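You operate a simulated robot arm through the tools that you are given. There is no shell and no other tool. Be economical: measure what you need, move in short steps, check, and stop when the job is done.

You are at the controls of a simulated two-armed robot. One attempt, no reset.

Task
Take the blue brush and leave it on the upper hose shelf. Then open the middle drawer, take the strainer basket and put it in the inside of the middle drawer and shut the drawer again. Then take the sample tub and leave it on top of the square plate. Then take the short glass four and put it on the top of the light box. Then stack the small jar marked "1 0 2" from the steel bench top on top of the small jar labelled "0 2 1". Then pull the cupboard door one open. The order counts. Set down upright: strainer basket, short glass four.

It is judged by the outcome, as a careful person would: the job done as asked, and still so three seconds after it is handed in. It fails if anything else is knocked over, pushed out of place, dropped, spilled or broken.

Robot
Two 6-joint arms with two-finger grippers on one trunk, on a base that drives. Base frame: it is fixed to the floor where the robot stands at the start and does not move with it; the origin is under the middle of the robot, x ahead of it, y to its left, z up. Readings come in mm, degrees, newtons and seconds.
The left shoulder is at the start at [30, 178, 1063], the right one opposite. With the tool pointing down near the work surface each hand reaches from about 480 to 820 mm from the robot's upright axis, wherever it stands, measured 20 degrees to its own side. Places, roughly: blue brush (15x6x10 cm) [500, -200, 1000]; cupboard door one [300, 5100, 1800]; inside of the middle drawer [200, 3000, 500]; middle drawer [200, 3000, 500]; sample tub [250, 3250, 1000]; short glass four [0, 4250, 1000]; small jar [500, 5250, 1000]; square plate (16x16x6 cm) [300, -800, 900]; strainer basket (12x12x12 cm) [300, 2900, 900]; top of the light box (16x16 cm) [180, 5520, 920]; upper hose shelf [-1400, -900, 1100]. Payload 2.54 kg a hand.
Tool frame (each hand has its own): the origin (TCP) lies between the finger pads and is the grasp point; the fingertips stand 30 mm ahead of it; z points along the fingers, y is the line along which they close. Largest opening 116 mm; the body of the gripper starts 95 mm behind the TCP.
Orientation is told as [roll, pitch, yaw] about the base's x, y, z axes, in that order, counted from this pose: with the fingers straight down and closing along the base's y, the tool's x points along the base's -x, its y along +y and its z along -z.

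Tools
- The arms move only by the tool jog_arm. It takes "left_deltas", "right_deltas" or both (then of equal length, played together; a hand with none holds still); each is a list of rows, each a list of 7 numbers: the shift along the base's x, y, z in mm, then the turn, a rotation vector about the base's x, y, z in rad, then the opening, from 0 (shut) to 1 (fully open). In form: [[dx, dy, dz, ax, ay, az, fingers], ...]. A call has 1 to 12 rows; each row is the pose to reach, as a shift and turn from the pose commanded when the call began. A row lasts 0.2 s, in which the tool goes at most 50 mm and 8.6 degrees; a call with a longer step from one row to the next is refused whole, and so is a gripper value outside its range. A pose out of reach is approached as far as the arm can. The call stops where the force on the tool passes 40 N (or 10 N more than at its start, if that is more) or the arm is blocked; 0.2 s more then pass. Each finger travels about 153 mm/s and halts on what it meets, pressing with about 24 N; the grip force reading is that of the motor and also rises with nothing between the fingers. The clock runs only during rows and for 0.2 s after the last one: add rows that repeat a pose to give the fingers time. The reply holds the time, the measured pose of the TCP, the force on the tool along the base axes, the opening and the grip force, in the units named above and with some noise, with the torque about the TCP (base axes, N m) and any sound that the robot's microphone picked up, and new pictures: "pictures" is both (left out), scene, wrist or none (wrist: the cameras of the hands that moved).
- Cameras (640 x 400 px; columns grow to the right, rows downward): "scene" is now at [43.3, -40.2, 1778.5]; the picture's right is [-0.51, -0.86, 0.00], its down [-0.67, 0.40, -0.63] and it looks along [0.54, -0.32, -0.78] (base axes); focal length 288 px, centre (320, 200). "left" rides on the left gripper at [69, 15, -122] in its tool frame; the picture's right is [-0.21, 0.98, 0.00], its down [-0.83, -0.18, -0.53] and it looks along [-0.52, -0.11, 0.85] (tool axes); focal length 251 px, centre (320, 200). "right" rides on the right gripper at [69, -15, -122] in its tool frame; the picture's right is [0.21, 0.98, 0.00], its down [-0.83, 0.18, -0.53] and it looks along [-0.52, 0.11, 0.85] (tool axes); focal length 251 px, centre (320, 200). There is no depth. A picture from a camera that has moved, and an enlarged one, comes with that camera's place and axes in the base frame and with its lens. The place of the scene camera against the robot may be out by one fixed shift of up to 12 mm in any direction.
- slide_trunk(by): slides the trunk up (or, below 0, down) by that many mm; the arms and the scene camera ride with it, the base frame stays. It gives what a move gives, with no picture.
- drive_base(legs): drives the robot by 1 to 6 legs, each [ahead, left, turn to the left] in mm, mm and degrees, along the robot's own axes; the way and the turn of a leg run together, so that a leg with both is an arc; at most 1500 mm and 180 degrees a leg. The arms and the cameras ride along, it lands a little off, and it stops where it bumps. It gives what a move gives, and a new picture of the scene camera.
- head_to(pan, tilt): turns the head with the scene camera to pan (to the left, within 143 degrees either way) and tilt (down, from -29 to 69), counted from straight ahead of the robot. It gives what a move gives, and a new picture of the scene camera.
- inspect(camera, box): a new picture of the part [left, top, right, bottom] of that camera's present view, enlarged. It takes no simulated time.
- sign_off(): hands the job in; it is judged then, once.

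Go step by step. Nothing tells you exact positions but the pictures and the camera data: compare them with the known pose of the tool, close in by small moves and look again before you grip or let go. The budget is 196 turns and 260 pictures, counting those below and the enlarged ones. Unless the task says otherwise, let go and move clear before handing in.

The tools are called after ">>>" by a JSON object that holds its "method" and its "body". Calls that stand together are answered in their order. jog_arm: Moves the arms, as the interface text tells. Its arguments: {"type":"object","properties":{"left_deltas":{"type":"array","items":{"type":"array","items":{"type":"number"}}},"right_deltas":{"type":"array","items":{"type":"array","items":{"type":"number"}}},"pictures":{"type":"string","enum":["both","scene","wrist","none"]}},"required":[]} The other tools are called the same way: slide_trunk (by) slides the trunk up or down; drive_base (legs) drives the base; head_to (pan, tilt) turns the head that bears the scene camera; inspect (camera, box) takes an enlarged picture of a part of a camera's view; sign_off () hands the job in.

At the start:

```text
time: 0.0
left_eef_pos: [483.8, -66.2, 1218.4]
left_tcp_rot: [0.0, -0.1, 0.0]
left_force: [0.1, -0.2, -0.3]
left_moment: [0.0, -0.04, 0.03]
left_grip_width: 116.2
left_grasp_force: 0.1
right_eef_pos: [309.7, -381.8, 1269.7]
right_tcp_rot: [0.0, 0.0, -0.1]
right_force: [0.3, 0.9, 0.9]
right_moment: [-0.01, -0.03, 0.0]
right_grip_width: 116.0
right_grasp_force: 0.0
trunk travel left (down, up): [-275.0, 265.0]
robot x, y, heading: [-1.1, 2.0, 0.1]
head pan, tilt: [-30.8, 51.0]
```

scene: 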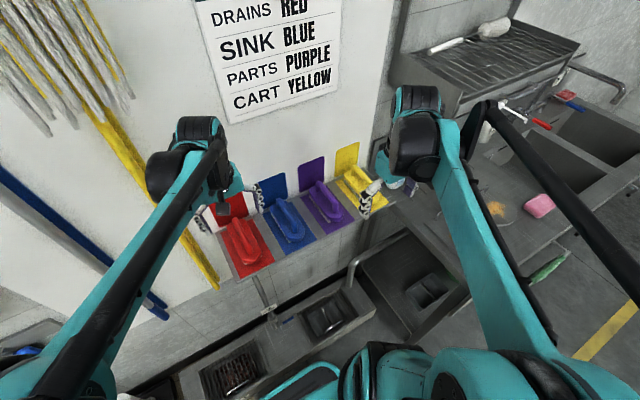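
right: 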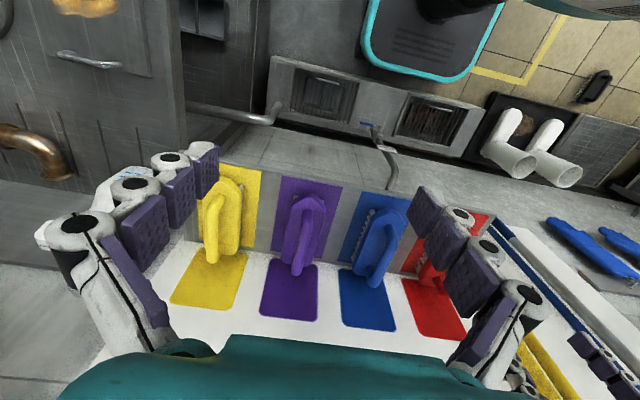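
left: 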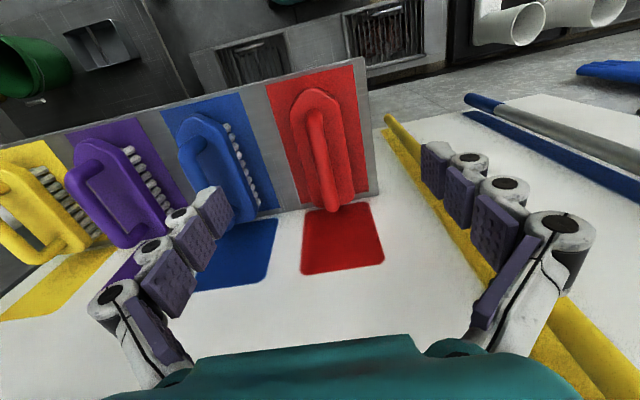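

I see four coloured brushes on a ledge ahead; the blue one is near [550,-230,1000]. I look closer at it first.

>>> {"method": "inspect", "body": {"camera": "scene", "box": [200, 130, 400, 290]}}

>>> {"method": "inspect", "body": {"camera": "right", "box": [140, 130, 540, 380]}}

>>> {"method": "head_to", "body": {"pan": -130, "tilt": 30}}

```text
2.50 times, centred on (300, 210) of scene
camera zoom: at [43.3, -40.2, 1778.5], right [-0.51, -0.86, 0.0], down [-0.67, 0.4, -0.63], along [0.54, -0.32, -0.78], focal length 720 px, centre (370, 175)
```

zoom: 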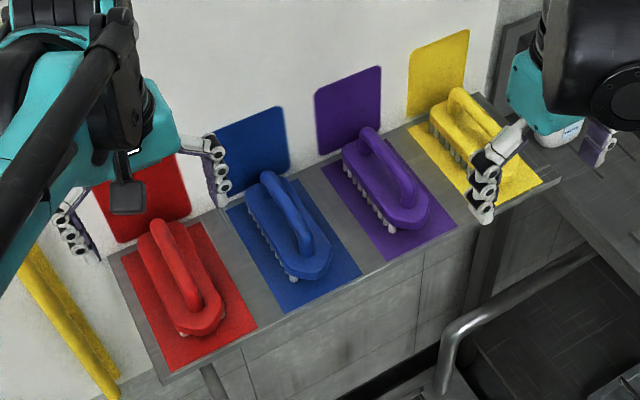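

```text
1.60 times, centred on (340, 255) of right
camera zoom: at [239.7, -397.4, 1390.4], right [-0.21, 0.98, 0.0], down [0.83, 0.18, 0.53], along [0.52, 0.11, -0.85], focal length 402 px, centre (288, 112)
```

zoom: 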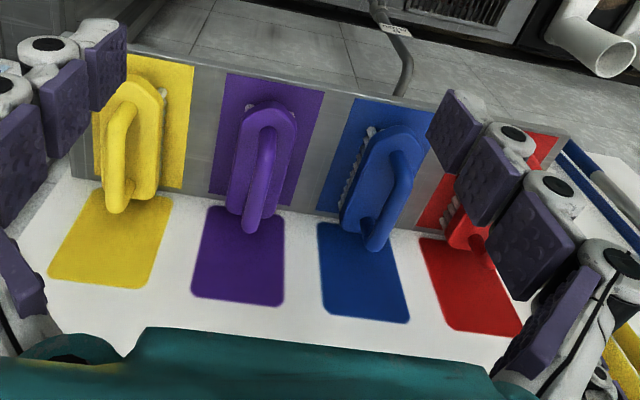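

```text
time: 1.8
left_eef_pos: [484.8, -66.3, 1218.8]
left_tcp_rot: [0.0, 0.0, 0.0]
left_force: [-0.2, -0.2, 0.6]
left_moment: [0.01, -0.04, 0.02]
left_grip_width: 116.1
left_grasp_force: 0.1
right_eef_pos: [309.3, -381.4, 1269.0]
right_tcp_rot: [0.0, 0.0, 0.0]
right_force: [-0.7, 0.5, -0.1]
right_moment: [0.01, 0.01, 0.03]
right_grip_width: 115.9
right_grasp_force: 0.1
trunk travel left (down, up): [-275.0, 265.0]
robot x, y, heading: [1.7, 3.5, -0.1]
head pan, tilt: [-130.0, 30.0]
camera scene: at [-80.2, -70.5, 1809.3], right [-0.77, 0.64, 0.0], down [0.32, 0.38, -0.87], along [-0.56, -0.66, -0.5], focal length 288 px, centre (320, 200)
```

scene: 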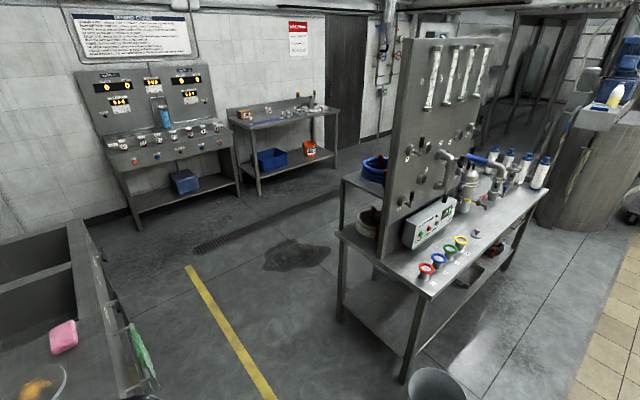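

The brush lies along x, about x 465–615, y≈-217, with the handle top near z 1060. I move the right hand above it and the left hand aside.

>>> {"method": "jog_arm", "body": {"left_deltas": [[0, 45, 0, 0, 0, 0, 1], [0, 90, 0, 0, 0, 0, 1], [0, 135, 0, 0, 0, 0, 1], [0, 180, 0, 0, 0, 0, 1], [0, 220, 0, 0, 0, 0, 1], [0, 260, 0, 0, 0, 0, 1], [0, 260, 0, 0, 0, 0, 1], [0, 260, 0, 0, 0, 0, 1]], "right_deltas": [[0, 0, 0, 0, 0, 0, 1], [32, 25, 0, 0, 0, 0, 1], [66, 50, 0, 0, 0, 0, 1], [100, 75, 0, 0, 0, 0, 1], [135, 100, -10, 0, 0, 0, 1], [170, 125, -40, 0, 0, 0, 1], [205, 150, -70, 0, 0, 0, 1], [230, 164, -110, 0, 0, 0, 1]], "pictures": "wrist"}}

>>> {"method": "head_to", "body": {"pan": -25, "tilt": 51}}

```text
refused: row 6 steps farther than a row can; nothing moved
```

```text
time: 3.6
left_eef_pos: [485.5, -68.0, 1217.2]
left_tcp_rot: [0.0, 0.0, -0.1]
left_force: [0.0, 0.0, 0.2]
left_moment: [-0.01, 0.0, 0.0]
left_grip_width: 115.5
left_grasp_force: 0.2
right_eef_pos: [308.9, -380.7, 1269.1]
right_tcp_rot: [0.0, 0.0, -0.1]
right_force: [-0.1, -0.4, 0.8]
right_moment: [-0.01, 0.0, -0.01]
right_grip_width: 116.2
right_grasp_force: 0.1
trunk travel left (down, up): [-275.0, 265.0]
robot x, y, heading: [-1.2, 0.8, 0.3]
head pan, tilt: [-25.0, 51.0]
camera scene: at [46.8, -33.4, 1778.4], right [-0.42, -0.91, 0.0], down [-0.7, 0.33, -0.63], along [0.57, -0.27, -0.78], focal length 288 px, centre (320, 200)
```

scene: 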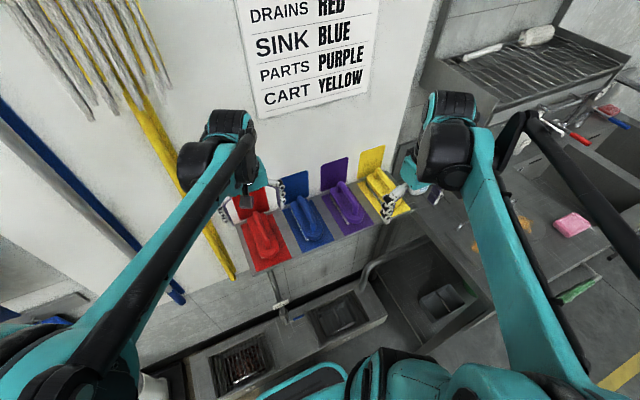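

Same picture, the step was just slightly too long; I resend with smaller steps.

>>> {"method": "jog_arm", "body": {"left_deltas": [[0, 45, 0, 0, 0, 0, 1], [0, 90, 0, 0, 0, 0, 1], [0, 135, 0, 0, 0, 0, 1], [0, 180, 0, 0, 0, 0, 1], [0, 220, 0, 0, 0, 0, 1], [0, 260, 0, 0, 0, 0, 1], [0, 260, 0, 0, 0, 0, 1], [0, 260, 0, 0, 0, 0, 1], [0, 260, 0, 0, 0, 0, 1], [0, 260, 0, 0, 0, 0, 1]], "right_deltas": [[0, 0, 0, 0, 0, 0, 1], [32, 25, 0, 0, 0, 0, 1], [66, 50, 0, 0, 0, 0, 1], [100, 75, 0, 0, 0, 0, 1], [130, 100, -10, 0, 0, 0, 1], [160, 120, -30, 0, 0, 0, 1], [185, 140, -60, 0, 0, 0, 1], [210, 155, -90, 0, 0, 0, 1], [230, 164, -120, 0, 0, 0, 1], [230, 164, -120, 0, 0, 0, 1]], "pictures": "both"}}

```text
time: 5.8
left_eef_pos: [484.4, 191.8, 1219.5]
left_tcp_rot: [0.1, 0.0, -0.1]
left_force: [-0.4, 0.0, 0.9]
left_moment: [0.03, -0.01, 0.01]
left_grip_width: 116.0
left_grasp_force: 0.0
right_eef_pos: [538.5, -216.7, 1148.4]
right_tcp_rot: [0.0, 0.0, 0.0]
right_force: [0.4, -0.2, -0.7]
right_moment: [0.04, -0.01, -0.01]
right_grip_width: 116.0
right_grasp_force: 0.0
trunk travel left (down, up): [-275.0, 265.0]
robot x, y, heading: [-1.3, 1.9, -0.2]
head pan, tilt: [-25.0, 51.0]
camera scene: at [45.5, -33.3, 1778.5], right [-0.42, -0.91, 0.0], down [-0.7, 0.33, -0.63], along [0.57, -0.27, -0.78], focal length 288 px, centre (320, 200)
camera right: at [468.4, -232.2, 1269.6], right [-0.21, 0.98, 0.0], down [0.83, 0.18, 0.53], along [0.52, 0.11, -0.85], focal length 251 px, centre (320, 200)
camera left: at [414.3, 207.6, 1341.3], right [0.21, 0.98, 0.0], down [0.83, -0.18, 0.53], along [0.52, -0.11, -0.85], focal length 251 px, centre (320, 200)
```

scene: 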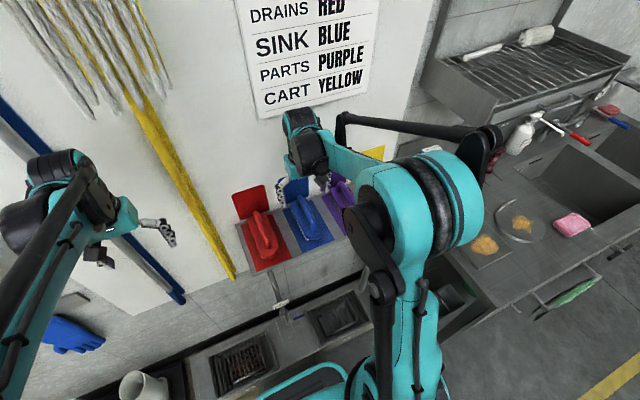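
right: 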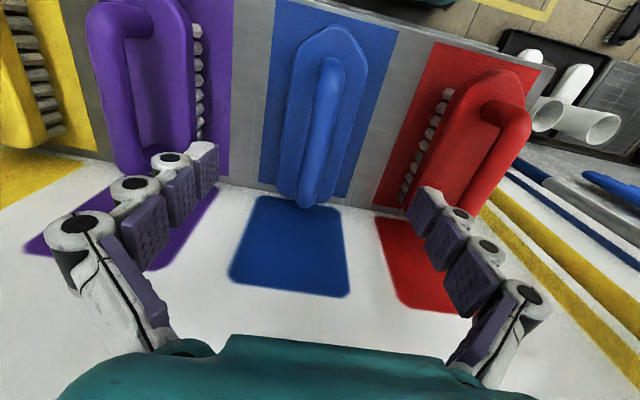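
left: 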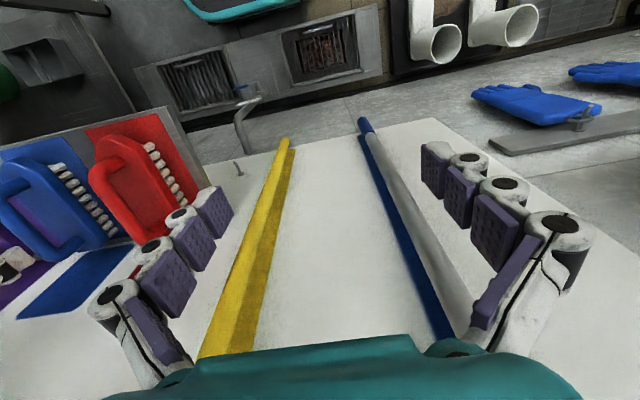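

The blue handle is centred under the right hand at about y=-221. I go down 100 mm and look before closing.

>>> {"method": "jog_arm", "body": {"right_deltas": [[0, -4, -40, 0, 0, 0, 1], [0, -4, -75, 0, 0, 0, 1], [0, -4, -98, 0, 0, 0, 1], [0, -4, -98, 0, 0, 0, 1]], "pictures": "both"}}

```text
time: 6.8
left_eef_pos: [485.1, 192.0, 1218.8]
left_tcp_rot: [0.1, 0.1, 0.0]
left_force: [0.3, 0.1, -0.2]
left_moment: [0.02, -0.03, -0.02]
left_grip_width: 116.0
left_grasp_force: 0.0
right_eef_pos: [538.7, -220.1, 1051.5]
right_tcp_rot: [0.0, 0.0, -0.1]
right_force: [0.0, 0.2, -0.3]
right_moment: [-0.01, -0.02, 0.02]
right_grip_width: 116.0
right_grasp_force: 0.1
trunk travel left (down, up): [-275.0, 265.0]
robot x, y, heading: [1.3, 1.8, 0.1]
head pan, tilt: [-25.0, 51.0]
camera scene: at [46.4, -33.1, 1778.5], right [-0.42, -0.91, 0.0], down [-0.7, 0.33, -0.63], along [0.57, -0.27, -0.78], focal length 288 px, centre (320, 200)
camera right: at [468.7, -236.3, 1172.5], right [-0.21, 0.98, 0.0], down [0.83, 0.18, 0.53], along [0.52, 0.11, -0.85], focal length 251 px, centre (320, 200)
```

scene: 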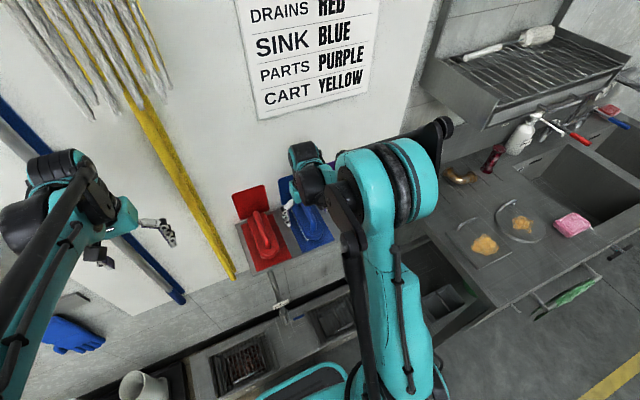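
right: 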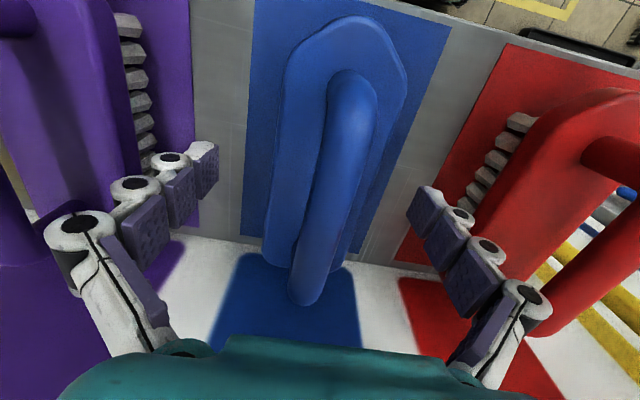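

The handle sits between the fingers with its top a little above the TCP. I centre by 3 mm, close, and lift a little.

>>> {"method": "jog_arm", "body": {"right_deltas": [[0, 3, -4, 0, 0, 0, 1], [0, 3, -4, 0, 0, 0, 0.5], [0, 3, -4, 0, 0, 0, 0], [0, 3, -4, 0, 0, 0, 0], [0, 3, -4, 0, 0, 0, 0], [0, 3, 20, 0, 0, 0, 0], [0, 3, 50, 0, 0, 0, 0], [0, 3, 80, 0, 0, 0, 0]], "pictures": "wrist"}}

```text
time: 8.6
left_eef_pos: [484.0, 192.7, 1218.9]
left_tcp_rot: [0.0, 0.0, 0.0]
left_force: [-0.4, -0.1, -0.4]
left_moment: [-0.04, -0.01, -0.01]
left_grip_width: 116.1
left_grasp_force: 0.0
right_eef_pos: [540.7, -217.1, 1131.8]
right_tcp_rot: [0.0, 0.1, 0.0]
right_force: [-0.8, 0.1, -1.0]
right_moment: [0.0, 0.0, 0.01]
right_grip_width: 59.1
right_grasp_force: 24.3
trunk travel left (down, up): [-275.0, 265.0]
robot x, y, heading: [-1.6, -4.5, -0.2]
head pan, tilt: [-25.0, 51.0]
camera right: at [469.2, -233.3, 1253.4], right [-0.21, 0.98, 0.0], down [0.83, 0.18, 0.53], along [0.52, 0.11, -0.85], focal length 251 px, centre (320, 200)
```

right: 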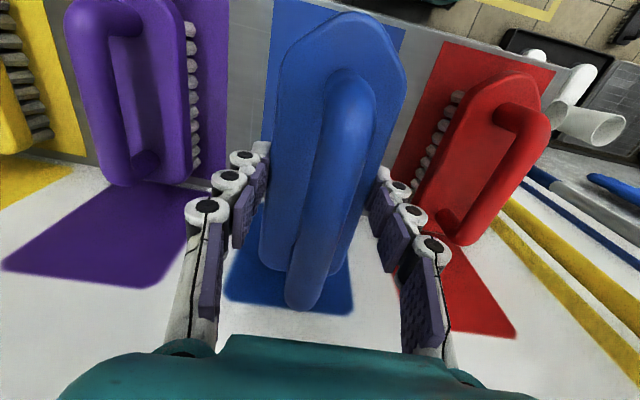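

The brush is held (59 mm across the body). I raise it well clear, pull it in, and survey the room to the rear.

>>> {"method": "jog_arm", "body": {"right_deltas": [[-10, 0, 40, 0, 0, 0, 0], [-30, 0, 80, 0, 0, 0, 0], [-50, -10, 110, 0, 0, 0, 0], [-70, -20, 130, 0, 0, 0, 0], [-80, -30, 130, 0, 0, 0, 0], [-80, -30, 130, 0, 0, 0, 0]], "pictures": "wrist"}}

>>> {"method": "head_to", "body": {"pan": -120, "tilt": 50}}

>>> {"method": "head_to", "body": {"pan": 140, "tilt": 35}}

>>> {"method": "head_to", "body": {"pan": 75, "tilt": 35}}

```text
time: 10.0
left_eef_pos: [485.4, 193.9, 1219.3]
left_tcp_rot: [0.0, 0.0, 0.0]
left_force: [0.6, 0.2, -0.3]
left_moment: [0.0, -0.01, -0.01]
left_grip_width: 116.0
left_grasp_force: 0.2
right_eef_pos: [458.4, -248.8, 1262.2]
right_tcp_rot: [0.1, 0.0, 0.0]
right_force: [0.6, 0.7, -1.3]
right_moment: [0.02, 0.0, 0.0]
right_grip_width: 59.1
right_grasp_force: 23.9
trunk travel left (down, up): [-275.0, 265.0]
robot x, y, heading: [1.2, -2.0, -0.0]
head pan, tilt: [-25.0, 51.0]
camera right: at [388.7, -264.3, 1382.4], right [-0.21, 0.98, 0.0], down [0.83, 0.18, 0.53], along [0.52, 0.11, -0.85], focal length 251 px, centre (320, 200)
```

right: 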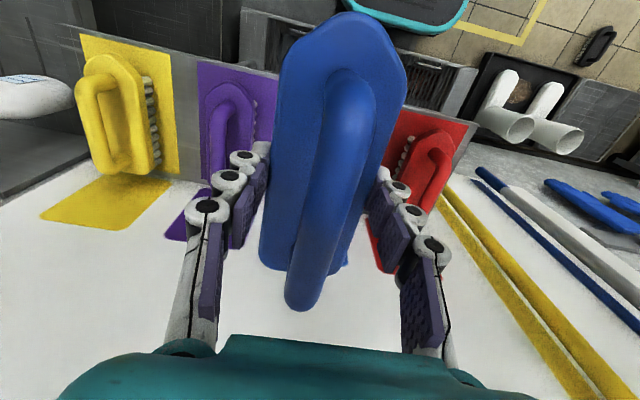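

```text
time: 11.7
left_eef_pos: [484.3, 193.9, 1219.0]
left_tcp_rot: [0.0, 0.0, 0.0]
left_force: [-0.2, -0.5, -0.5]
left_moment: [0.01, 0.02, 0.0]
left_grip_width: 115.9
left_grasp_force: 0.0
right_eef_pos: [457.5, -248.6, 1260.6]
right_tcp_rot: [0.0, 0.0, 0.0]
right_force: [-0.3, -0.1, -1.9]
right_moment: [0.02, 0.01, 0.0]
right_grip_width: 59.1
right_grasp_force: 24.2
trunk travel left (down, up): [-275.0, 265.0]
robot x, y, heading: [-1.7, -1.3, -0.1]
head pan, tilt: [-120.0, 50.0]
camera scene: at [-60.3, -67.9, 1779.8], right [-0.87, 0.5, 0.0], down [0.38, 0.66, -0.64], along [-0.32, -0.56, -0.77], focal length 288 px, centre (320, 200)
```

scene: 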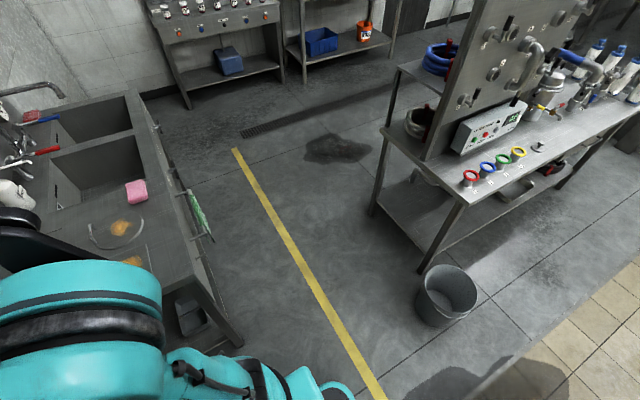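

```text
time: 15.3
left_eef_pos: [485.2, 192.3, 1219.4]
left_tcp_rot: [-0.1, 0.1, -0.1]
left_force: [-0.8, -0.4, 0.0]
left_moment: [0.01, 0.01, -0.02]
left_grip_width: 116.1
left_grasp_force: 0.1
right_eef_pos: [458.6, -248.9, 1259.7]
right_tcp_rot: [0.0, -0.1, 0.1]
right_force: [0.4, -0.3, -1.4]
right_moment: [0.03, -0.01, 0.0]
right_grip_width: 59.2
right_grasp_force: 24.0
trunk travel left (down, up): [-275.0, 265.0]
robot x, y, heading: [0.2, -0.3, -0.2]
head pan, tilt: [140.0, 35.0]
camera scene: at [-89.3, 55.4, 1801.5], right [0.64, 0.77, 0.0], down [0.44, -0.37, -0.82], along [-0.63, 0.53, -0.57], focal length 288 px, centre (320, 200)
```

scene: 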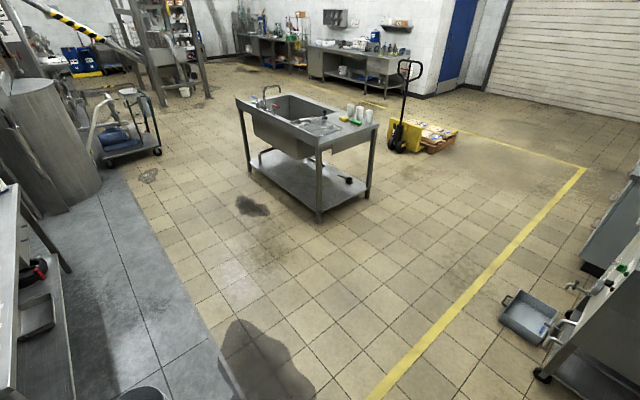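

```text
time: 16.7
left_eef_pos: [484.1, 192.1, 1219.4]
left_tcp_rot: [0.0, 0.0, 0.0]
left_force: [0.3, -0.5, -0.4]
left_moment: [0.04, -0.01, -0.01]
left_grip_width: 116.1
left_grasp_force: 0.0
right_eef_pos: [458.7, -248.7, 1260.4]
right_tcp_rot: [0.0, 0.0, 0.0]
right_force: [0.0, -0.1, -1.3]
right_moment: [0.0, -0.01, -0.02]
right_grip_width: 59.5
right_grasp_force: 24.3
trunk travel left (down, up): [-275.0, 265.0]
robot x, y, heading: [0.8, 3.2, -0.1]
head pan, tilt: [75.0, 35.0]
camera scene: at [0.8, 83.9, 1801.5], right [0.97, -0.26, 0.0], down [-0.15, -0.55, -0.82], along [0.21, 0.79, -0.57], focal length 288 px, centre (320, 200)
```

scene: 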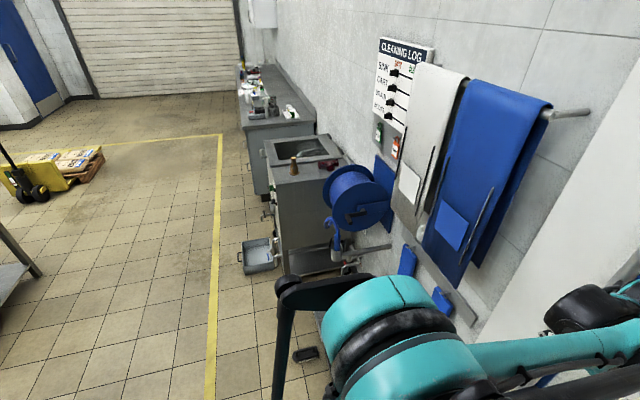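

The way round to the far side of the hose bench is open between sink bench (x≈100) and hose bench end (x≈-1100). I back off, turn right and drive down the aisle, then face -x.

>>> {"method": "drive_base", "body": {"legs": [[-500, 0, 0], [0, 0, -90], [1500, 0, 0], [350, 0, 0]]}}

>>> {"method": "head_to", "body": {"pan": 110, "tilt": 35}}

```text
time: 32.3
left_eef_pos: [-235.0, -2328.3, 1218.9]
left_tcp_rot: [0.0, 0.1, -88.1]
left_force: [0.1, -0.1, 0.1]
left_moment: [0.01, 0.02, -0.03]
left_grip_width: 116.2
left_grasp_force: 0.0
right_eef_pos: [-678.2, -2316.0, 1260.5]
right_tcp_rot: [0.0, 0.0, -88.1]
right_force: [-0.1, -0.4, -0.8]
right_moment: [-0.01, 0.01, 0.02]
right_grip_width: 59.1
right_grasp_force: 24.4
trunk travel left (down, up): [-275.0, 265.0]
robot x, y, heading: [-445.5, -1851.0, -88.0]
head pan, tilt: [75.0, 35.0]
camera scene: at [-352.3, -1841.2, 1801.5], right [-0.23, -0.97, 0.0], down [-0.56, 0.13, -0.82], along [0.8, -0.18, -0.57], focal length 288 px, centre (320, 200)
```

scene: 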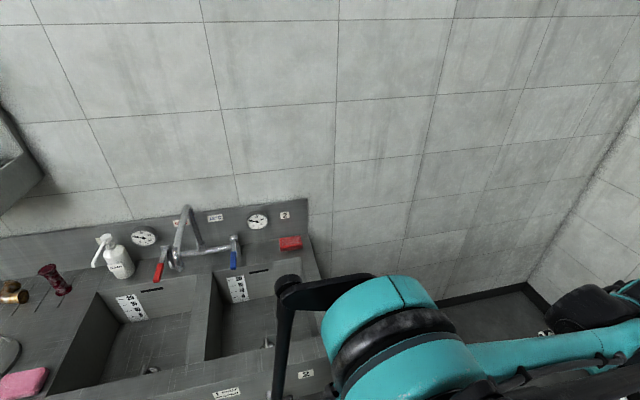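

```text
time: 33.3
left_eef_pos: [-235.4, -2327.5, 1218.8]
left_tcp_rot: [0.0, 0.0, -88.0]
left_force: [0.6, 0.1, -0.3]
left_moment: [0.01, -0.02, -0.02]
left_grip_width: 116.1
left_grasp_force: 0.1
right_eef_pos: [-678.4, -2317.0, 1260.7]
right_tcp_rot: [0.0, -0.1, -88.1]
right_force: [0.2, -0.2, -2.1]
right_moment: [0.02, 0.01, 0.01]
right_grip_width: 59.3
right_grasp_force: 24.2
trunk travel left (down, up): [-275.0, 265.0]
robot x, y, heading: [-444.7, -1848.5, -88.0]
head pan, tilt: [110.0, 35.0]
camera scene: at [-356.4, -1788.0, 1801.5], right [0.37, -0.93, 0.0], down [-0.53, -0.21, -0.82], along [0.76, 0.31, -0.57], focal length 288 px, centre (320, 200)
```

scene: 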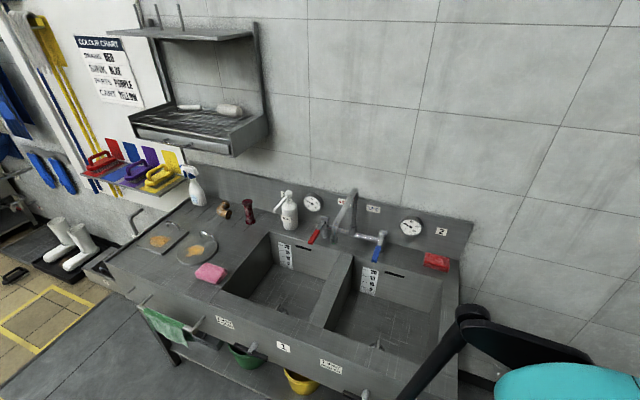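

Good sight of the sink bench with square plate for later. Now I look right at the hose shelf.

>>> {"method": "head_to", "body": {"pan": -125, "tilt": 30}}

```text
time: 36.6
left_eef_pos: [-235.4, -2327.1, 1219.0]
left_tcp_rot: [-0.1, 0.1, -88.2]
left_force: [0.4, 0.0, 0.5]
left_moment: [-0.02, -0.02, -0.01]
left_grip_width: 116.1
left_grasp_force: 0.1
right_eef_pos: [-676.9, -2315.8, 1261.5]
right_tcp_rot: [0.0, 0.0, -88.2]
right_force: [0.6, -1.1, -0.8]
right_moment: [-0.02, 0.01, 0.02]
right_grip_width: 58.9
right_grasp_force: 24.2
trunk travel left (down, up): [-275.0, 265.0]
robot x, y, heading: [-445.4, -1846.9, -88.5]
head pan, tilt: [-125.0, 30.0]
camera scene: at [-514.0, -1771.3, 1809.3], right [0.55, 0.84, 0.0], down [0.42, -0.27, -0.87], along [-0.73, 0.47, -0.5], focal length 288 px, centre (320, 200)
```

scene: 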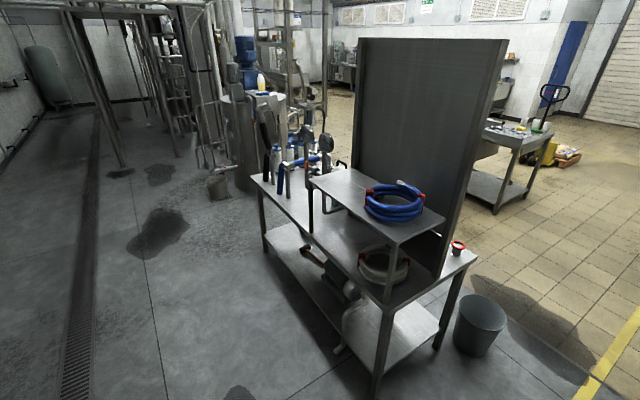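

Clear view: the upper shelf spans about x -1790..-1095, y -1035..-700, with the coil at the near end and free space about [-1600,-880]. I tuck the left hand up and back, then drive round to face the shelf.

>>> {"method": "jog_arm", "body": {"left_deltas": [[0, 20, 40, 0, 0, 0, 0.5], [0, 40, 80, 0, 0, 0, 0.5], [0, 70, 115, 0, 0, 0, 0.5], [0, 100, 150, 0, 0, 0, 0.5], [0, 130, 180, 0, 0, 0, 0.5], [0, 130, 180, 0, 0, 0, 0.5]], "pictures": "none"}}

>>> {"method": "drive_base", "body": {"legs": [[0, 0, -91.5], [1390, 0, 0], [0, 0, -90]]}}

>>> {"method": "head_to", "body": {"pan": -15, "tilt": 40}}

```text
time: 38.0
left_eef_pos: [-236.3, -2197.4, 1398.2]
left_tcp_rot: [0.1, 0.1, -88.1]
left_force: [0.4, 0.0, 0.0]
left_moment: [0.02, 0.0, 0.01]
left_grip_width: 58.2
left_grasp_force: 0.1
right_eef_pos: [-678.1, -2316.1, 1260.4]
right_tcp_rot: [0.0, 0.0, -88.1]
right_force: [0.1, 0.1, -1.9]
right_moment: [-0.02, 0.02, -0.01]
right_grip_width: 59.3
right_grasp_force: 24.5
trunk travel left (down, up): [-275.0, 265.0]
robot x, y, heading: [-444.7, -1848.3, -87.9]
head pan, tilt: [-125.0, 30.0]
```

```text
time: 52.6
left_eef_pos: [-2048.5, -1549.6, 1398.3]
left_tcp_rot: [0.0, -0.1, 92.9]
left_force: [0.0, -0.8, -1.2]
left_moment: [-0.02, -0.02, -0.02]
left_grip_width: 58.0
left_grasp_force: 0.2
right_eef_pos: [-1608.1, -1423.1, 1261.3]
right_tcp_rot: [0.0, -0.1, 92.9]
right_force: [0.3, -0.2, -1.9]
right_moment: [0.01, 0.01, 0.04]
right_grip_width: 59.3
right_grasp_force: 24.2
trunk travel left (down, up): [-275.0, 265.0]
robot x, y, heading: [-1831.7, -1893.0, 92.9]
head pan, tilt: [-125.0, 30.0]
camera scene: at [-1748.5, -1973.2, 1809.3], right [-0.53, -0.85, 0.0], down [-0.42, 0.27, -0.87], along [0.73, -0.46, -0.5], focal length 288 px, centre (320, 200)
```

scene: 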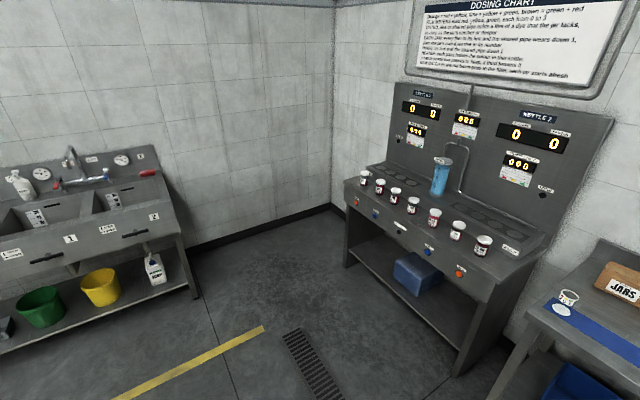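

```text
time: 54.5
left_eef_pos: [-2048.6, -1550.2, 1399.1]
left_tcp_rot: [0.0, 0.0, 92.8]
left_force: [0.3, 0.8, 0.1]
left_moment: [-0.01, 0.0, -0.03]
left_grip_width: 58.0
left_grasp_force: 0.1
right_eef_pos: [-1609.6, -1423.6, 1260.1]
right_tcp_rot: [0.1, 0.0, 92.8]
right_force: [-0.2, 0.3, -1.5]
right_moment: [0.02, 0.01, 0.0]
right_grip_width: 59.1
right_grasp_force: 24.0
trunk travel left (down, up): [-275.0, 265.0]
robot x, y, heading: [-1835.7, -1893.6, 93.0]
head pan, tilt: [-15.0, 40.0]
camera scene: at [-1807.3, -1842.0, 1793.9], right [0.98, -0.21, 0.0], down [-0.14, -0.63, -0.77], along [0.16, 0.75, -0.64], focal length 288 px, centre (320, 200)
```

scene: 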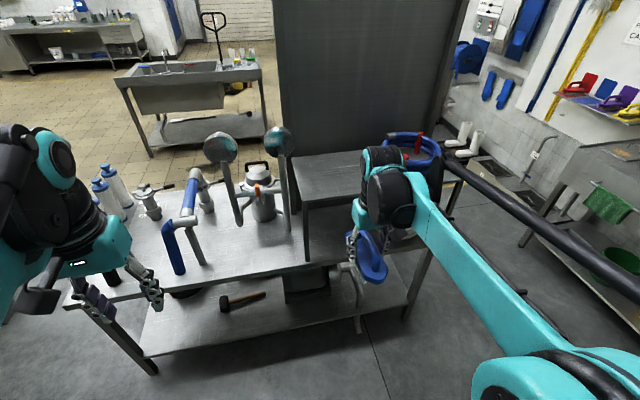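

The shelf's free part runs x≈-1680..-1415; target about [-1555,-880]. I raise the trunk 100 mm and move in.

>>> {"method": "slide_trunk", "body": {"by": 100}}

>>> {"method": "drive_base", "body": {"legs": [[440, -55, -3]]}}

>>> {"method": "jog_arm", "body": {"right_deltas": [[0, 0, 0, 0, 0, 0, 0]], "pictures": "wrist"}}

```text
time: 55.8
left_eef_pos: [-2050.1, -1550.3, 1498.6]
left_tcp_rot: [0.0, 0.0, 92.9]
left_force: [0.7, -0.3, -0.6]
left_moment: [0.02, -0.04, -0.02]
left_grip_width: 58.2
left_grasp_force: 0.1
right_eef_pos: [-1609.5, -1423.7, 1359.9]
right_tcp_rot: [0.0, 0.0, 92.9]
right_force: [0.6, -0.5, -1.4]
right_moment: [-0.02, 0.01, 0.05]
right_grip_width: 59.3
right_grasp_force: 23.9
trunk travel left (down, up): [-375.0, 165.0]
robot x, y, heading: [-1831.6, -1896.3, 93.0]
head pan, tilt: [-15.0, 40.0]
```

```text
time: 58.5
left_eef_pos: [-1988.0, -1097.7, 1499.6]
left_tcp_rot: [0.1, -0.1, 90.1]
left_force: [-0.6, -0.3, 0.2]
left_moment: [0.01, 0.01, 0.0]
left_grip_width: 58.0
left_grasp_force: 0.1
right_eef_pos: [-1541.8, -994.6, 1361.8]
right_tcp_rot: [0.0, 0.0, 90.0]
right_force: [-0.7, 0.4, -1.7]
right_moment: [-0.01, 0.02, -0.01]
right_grip_width: 59.2
right_grasp_force: 23.9
trunk travel left (down, up): [-375.0, 165.0]
robot x, y, heading: [-1796.5, -1453.9, 90.3]
head pan, tilt: [-15.0, 40.0]
camera scene: at [-1761.1, -1401.5, 1893.9], right [0.97, -0.26, 0.0], down [-0.17, -0.62, -0.77], along [0.2, 0.74, -0.64], focal length 288 px, centre (320, 200)
```

scene: 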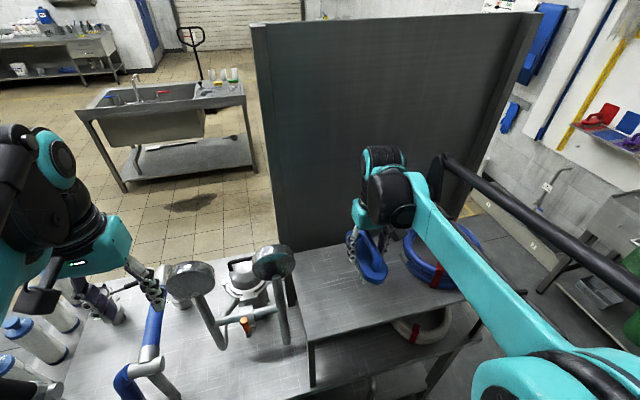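

```text
time: 58.9
left_eef_pos: [-1986.2, -1100.0, 1499.2]
left_tcp_rot: [0.0, 0.1, 90.0]
left_force: [-0.3, -1.1, 0.3]
left_moment: [0.0, -0.02, 0.01]
left_grip_width: 57.8
left_grasp_force: 0.0
right_eef_pos: [-1541.1, -995.2, 1360.8]
right_tcp_rot: [0.1, 0.0, 90.0]
right_force: [0.6, 0.1, -1.6]
right_moment: [0.04, -0.03, 0.0]
right_grip_width: 59.5
right_grasp_force: 24.2
trunk travel left (down, up): [-375.0, 165.0]
robot x, y, heading: [-1793.0, -1453.3, 90.1]
head pan, tilt: [-15.0, 40.0]
camera right: at [-1527.6, -1065.0, 1482.5], right [-0.98, -0.21, 0.0], down [-0.18, 0.83, 0.53], along [-0.11, 0.52, -0.85], focal length 251 px, centre (320, 200)
```

right: 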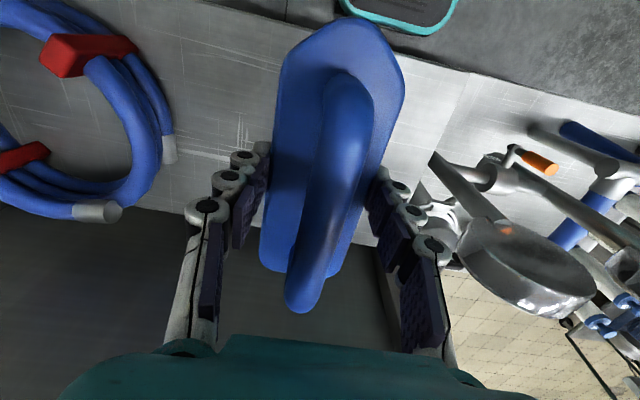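

Shelf top triangulates to about z 1145, y -1078..-783, and the spot x≈-1541, y≈-930 is free. I move in 65 mm and down towards it.

>>> {"method": "jog_arm", "body": {"right_deltas": [[0, 35, -10, 0, 0, 0, 0], [0, 65, -45, 0, 0, 0, 0], [0, 65, -85, 0, 0, 0, 0], [0, 65, -105, 0, 0, 0, 0], [0, 65, -105, 0, 0, 0, 0]], "pictures": "both"}}

```text
time: 60.1
left_eef_pos: [-1987.4, -1097.5, 1499.4]
left_tcp_rot: [0.1, -0.1, 90.0]
left_force: [0.3, -0.2, -0.3]
left_moment: [0.06, 0.03, 0.0]
left_grip_width: 58.1
left_grasp_force: 0.1
right_eef_pos: [-1541.1, -929.5, 1255.4]
right_tcp_rot: [0.0, 0.0, 90.0]
right_force: [-0.3, 0.1, -1.7]
right_moment: [0.01, 0.03, 0.02]
right_grip_width: 59.4
right_grasp_force: 24.1
trunk travel left (down, up): [-375.0, 165.0]
robot x, y, heading: [-1790.6, -1456.2, 89.8]
head pan, tilt: [-15.0, 40.0]
camera scene: at [-1761.2, -1401.9, 1894.0], right [0.97, -0.26, 0.0], down [-0.17, -0.62, -0.77], along [0.2, 0.74, -0.64], focal length 288 px, centre (320, 200)
camera right: at [-1526.6, -998.7, 1377.5], right [-0.98, -0.21, 0.0], down [-0.18, 0.83, 0.53], along [-0.11, 0.52, -0.85], focal length 251 px, centre (320, 200)
```

scene: 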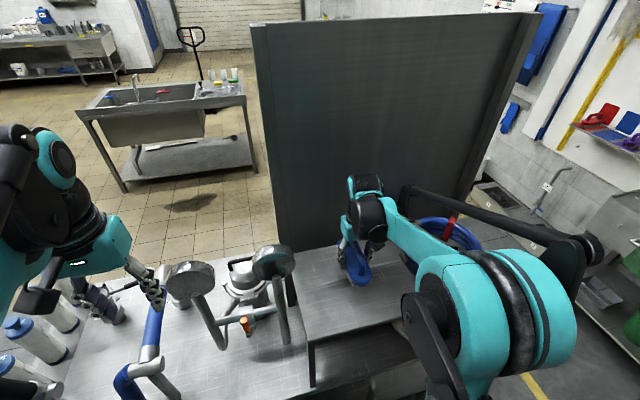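
right: 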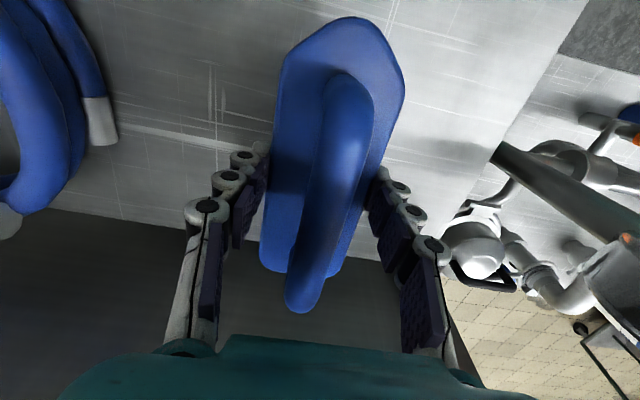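

Placed well over free shelf. I lower slowly to find contact.

>>> {"method": "jog_arm", "body": {"right_deltas": [[0, 0, -6, 0, 0, 0, 0], [0, 0, -12, 0, 0, 0, 0], [0, 0, -17, 0, 0, 0, 0], [0, 0, -20, 0, 0, 0, 0]], "pictures": "wrist"}}

```text
time: 61.1
left_eef_pos: [-1987.1, -1097.5, 1498.2]
left_tcp_rot: [0.0, -0.1, 90.0]
left_force: [0.4, 0.2, -1.1]
left_moment: [0.01, -0.04, 0.01]
left_grip_width: 58.1
left_grasp_force: 0.1
right_eef_pos: [-1541.8, -927.5, 1236.0]
right_tcp_rot: [0.0, 0.0, 90.0]
right_force: [-0.8, -0.3, -1.1]
right_moment: [0.01, 0.02, 0.04]
right_grip_width: 59.1
right_grasp_force: 24.0
trunk travel left (down, up): [-375.0, 165.0]
robot x, y, heading: [-1790.5, -1452.2, 89.8]
head pan, tilt: [-15.0, 40.0]
camera right: at [-1527.5, -998.3, 1357.4], right [-0.98, -0.21, 0.0], down [-0.18, 0.83, 0.53], along [-0.11, 0.52, -0.85], focal length 251 px, centre (320, 200)
```

right: 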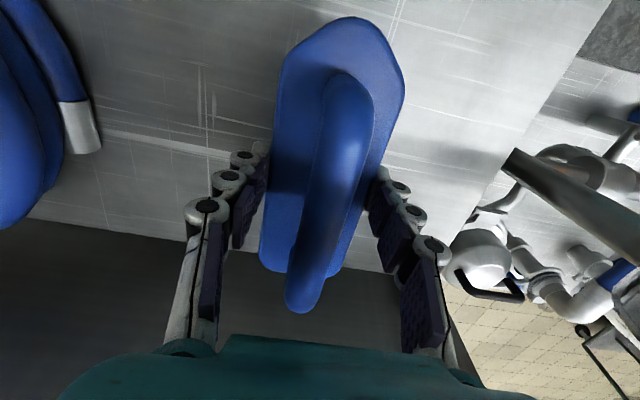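

>>> {"method": "jog_arm", "body": {"right_deltas": [[0, 0, -4, 0, 0, 0, 0], [0, 0, -8, 0, 0, 0, 0], [0, 0, -12, 0, 0, 0, 0], [0, 0, -15, 0, 0, 0, 0], [0, 0, -18, 0, 0, 0, 0], [0, 0, -21, 0, 0, 0, 0], [0, 0, -24, 0, 0, 0, 0]], "pictures": "scene"}}

```text
time: 62.7
left_eef_pos: [-1988.5, -1097.4, 1499.2]
left_tcp_rot: [0.0, -0.1, 90.0]
left_force: [1.1, -0.1, -0.4]
left_moment: [-0.03, 0.02, 0.0]
left_grip_width: 57.8
left_grasp_force: 0.1
right_eef_pos: [-1541.8, -929.3, 1212.5]
right_tcp_rot: [0.1, 0.0, 90.0]
right_force: [-0.6, 0.9, -0.8]
right_moment: [0.02, -0.02, 0.01]
right_grip_width: 59.3
right_grasp_force: 24.5
trunk travel left (down, up): [-375.0, 165.0]
robot x, y, heading: [-1788.9, -1450.7, 90.1]
head pan, tilt: [-15.0, 40.0]
camera scene: at [-1761.1, -1401.3, 1893.9], right [0.97, -0.26, 0.0], down [-0.17, -0.62, -0.77], along [0.2, 0.74, -0.64], focal length 288 px, centre (320, 200)
```

scene: 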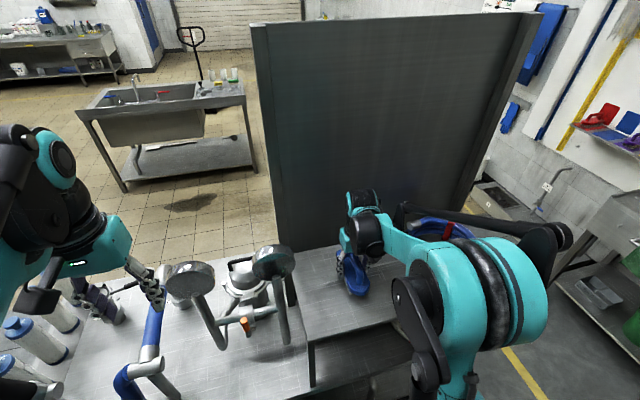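

No contact yet at 1212; I continue slowly.

>>> {"method": "jog_arm", "body": {"right_deltas": [[0, 0, -4, 0, 0, 0, 0], [0, 0, -7, 0, 0, 0, 0], [0, 0, -10, 0, 0, 0, 0], [0, 0, -13, 0, 0, 0, 0], [0, 0, -16, 0, 0, 0, 0], [0, 0, -19, 0, 0, 0, 0], [0, 0, -22, 0, 0, 0, 0], [0, 0, -25, 0, 0, 0, 0]], "pictures": "none"}}

>>> {"method": "inspect", "body": {"camera": "scene", "box": [280, 180, 440, 340]}}

```text
time: 64.5
left_eef_pos: [-1987.8, -1099.9, 1498.6]
left_tcp_rot: [0.0, -0.1, 89.9]
left_force: [0.7, 0.7, -0.1]
left_moment: [0.04, 0.05, 0.0]
left_grip_width: 58.3
left_grasp_force: 0.0
right_eef_pos: [-1542.2, -930.6, 1188.2]
right_tcp_rot: [0.0, 0.0, 89.9]
right_force: [0.8, 0.5, 20.3]
right_moment: [0.03, -0.06, -0.01]
right_grip_width: 59.3
right_grasp_force: 24.0
trunk travel left (down, up): [-375.0, 165.0]
robot x, y, heading: [-1791.8, -1452.7, 90.1]
head pan, tilt: [-15.0, 40.0]
```

```text
2.50 times, centred on (360, 260) of scene
camera zoom: at [-1762.0, -1403.3, 1894.1], right [0.97, -0.26, 0.0], down [-0.17, -0.62, -0.77], along [0.2, 0.74, -0.64], focal length 720 px, centre (220, 50)
```

zoom: 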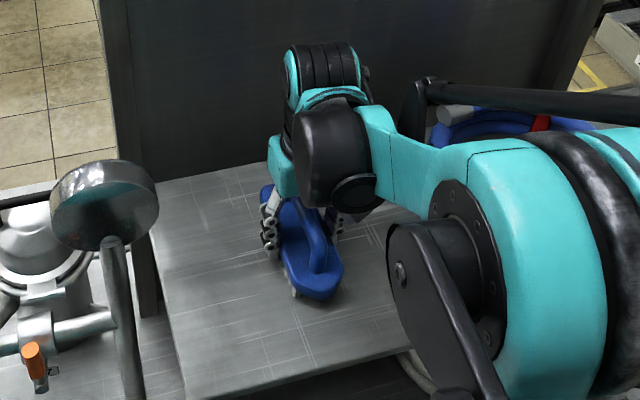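

The brush bears on the shelf (20 N). I open and rise straight up.

>>> {"method": "jog_arm", "body": {"right_deltas": [[0, 0, 1, 0, 0, 0, 0], [0, 0, 1, 0, 0, 0, 0.4], [0, 0, 1, 0, 0, 0, 0.8], [0, 0, 1, 0, 0, 0, 0.9], [0, 0, 40, 0, 0, 0, 0.9], [0, 0, 85, 0, 0, 0, 0.9], [0, 0, 130, 0, 0, 0, 0.9], [0, 0, 170, 0, 0, 0, 0.9], [0, 0, 170, 0, 0, 0, 0.9]], "pictures": "both"}}

```text
time: 66.5
left_eef_pos: [-1987.5, -1096.8, 1499.3]
left_tcp_rot: [-0.1, 0.0, 90.0]
left_force: [-0.3, -0.2, -0.2]
left_moment: [0.02, 0.06, 0.02]
left_grip_width: 57.9
left_grasp_force: 0.0
right_eef_pos: [-1542.4, -928.9, 1357.7]
right_tcp_rot: [0.0, 0.0, 90.0]
right_force: [0.4, 0.1, 0.2]
right_moment: [-0.02, -0.04, 0.03]
right_grip_width: 104.5
right_grasp_force: 0.0
trunk travel left (down, up): [-375.0, 165.0]
robot x, y, heading: [-1789.7, -1450.4, 90.3]
head pan, tilt: [-15.0, 40.0]
camera scene: at [-1760.9, -1400.8, 1893.9], right [0.97, -0.26, 0.0], down [-0.17, -0.62, -0.77], along [0.2, 0.74, -0.64], focal length 288 px, centre (320, 200)
camera right: at [-1527.2, -998.4, 1478.2], right [-0.98, -0.21, 0.0], down [-0.18, 0.83, 0.53], along [-0.11, 0.52, -0.85], focal length 251 px, centre (320, 200)
```

scene: 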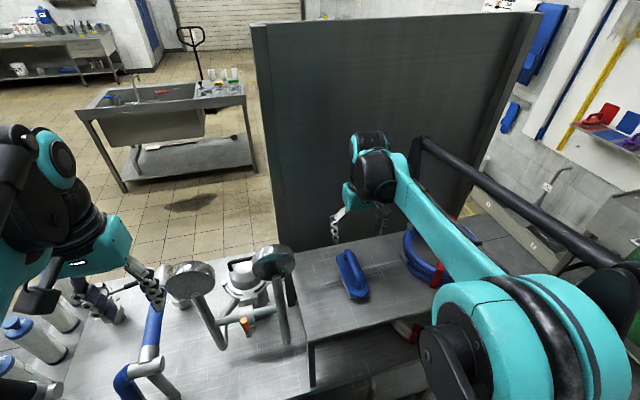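
right: 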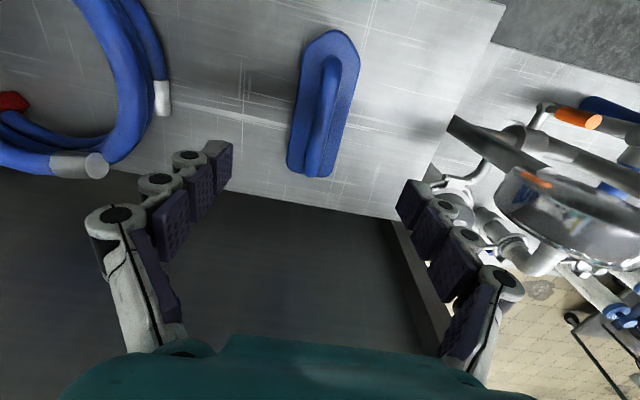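

The brush sits on the upper hose shelf. I back out and go round towards the drawer bench.

>>> {"method": "drive_base", "body": {"legs": [[-450, 0, 0], [0, 0, -90], [1300, 0, 0], [0, 0, 90]]}}

```text
time: 82.9
left_eef_pos: [-700.9, -1563.1, 1498.5]
left_tcp_rot: [0.0, 0.0, 89.5]
left_force: [0.0, 0.2, -0.2]
left_moment: [0.04, 0.01, 0.01]
left_grip_width: 58.1
left_grasp_force: 0.0
right_eef_pos: [-253.9, -1397.9, 1357.2]
right_tcp_rot: [0.0, 0.0, 89.5]
right_force: [-0.5, 0.2, 0.7]
right_moment: [0.02, 0.0, 0.03]
right_grip_width: 104.3
right_grasp_force: 0.0
trunk travel left (down, up): [-375.0, 165.0]
robot x, y, heading: [-507.8, -1921.1, 89.2]
head pan, tilt: [-15.0, 40.0]
camera scene: at [-476.1, -1868.1, 1893.9], right [0.96, -0.27, 0.0], down [-0.17, -0.62, -0.77], along [0.2, 0.74, -0.64], focal length 288 px, centre (320, 200)
```

scene: 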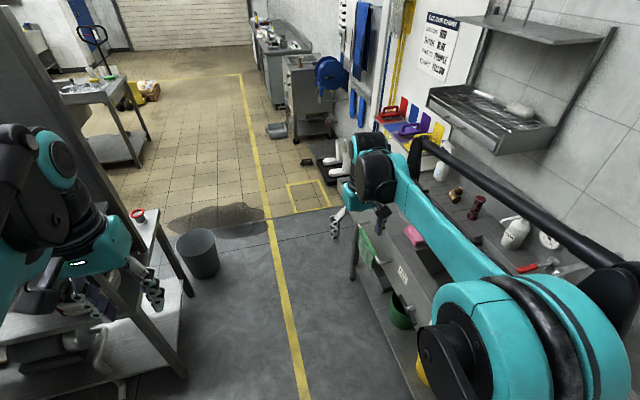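

The lane ahead is clear. I drive along it, then shift left to clear the floor tray, stopping short of the drawer bench.

>>> {"method": "drive_base", "body": {"legs": [[1500, 0, 0.8], [1300, 0, 0], [900, 250, 0], [500, 0, 0]]}}

>>> {"method": "head_to", "body": {"pan": -50, "tilt": 40}}

```text
time: 103.6
left_eef_pos: [-981.1, 2656.5, 1499.7]
left_tcp_rot: [0.0, 0.0, 90.5]
left_force: [-0.5, 0.1, 0.5]
left_moment: [-0.02, 0.0, -0.03]
left_grip_width: 57.8
left_grasp_force: 0.0
right_eef_pos: [-537.5, 2829.1, 1355.4]
right_tcp_rot: [0.0, 0.1, 90.5]
right_force: [0.1, 0.0, 0.4]
right_moment: [0.01, 0.02, 0.02]
right_grip_width: 104.5
right_grasp_force: 0.0
trunk travel left (down, up): [-375.0, 165.0]
robot x, y, heading: [-784.4, 2302.0, 90.6]
head pan, tilt: [-15.0, 40.0]
camera scene: at [-752.6, 2354.4, 1893.9], right [0.97, -0.25, 0.0], down [-0.16, -0.62, -0.77], along [0.19, 0.74, -0.64], focal length 288 px, centre (320, 200)
```

scene: 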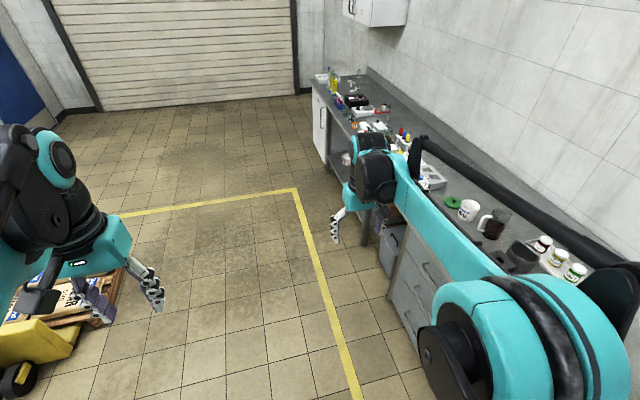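

```text
time: 104.6
left_eef_pos: [-982.1, 2657.2, 1498.9]
left_tcp_rot: [-0.1, 0.0, 90.6]
left_force: [0.7, -0.4, 0.6]
left_moment: [0.03, 0.0, -0.02]
left_grip_width: 58.2
left_grasp_force: 0.0
right_eef_pos: [-537.4, 2829.0, 1356.1]
right_tcp_rot: [-0.1, 0.0, 90.5]
right_force: [0.3, -0.2, 0.5]
right_moment: [-0.01, -0.02, 0.03]
right_grip_width: 104.6
right_grasp_force: 0.1
trunk travel left (down, up): [-375.0, 165.0]
robot x, y, heading: [-782.0, 2304.8, 90.3]
head pan, tilt: [-50.0, 40.0]
camera scene: at [-709.3, 2327.3, 1893.9], right [0.65, -0.76, 0.0], down [-0.49, -0.42, -0.77], along [0.58, 0.5, -0.64], focal length 288 px, centre (320, 200)
```

scene: 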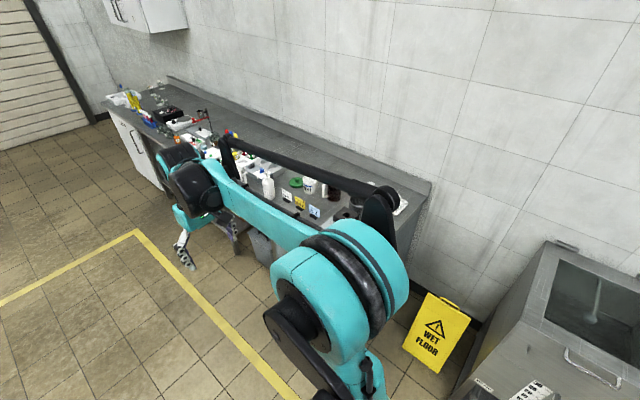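

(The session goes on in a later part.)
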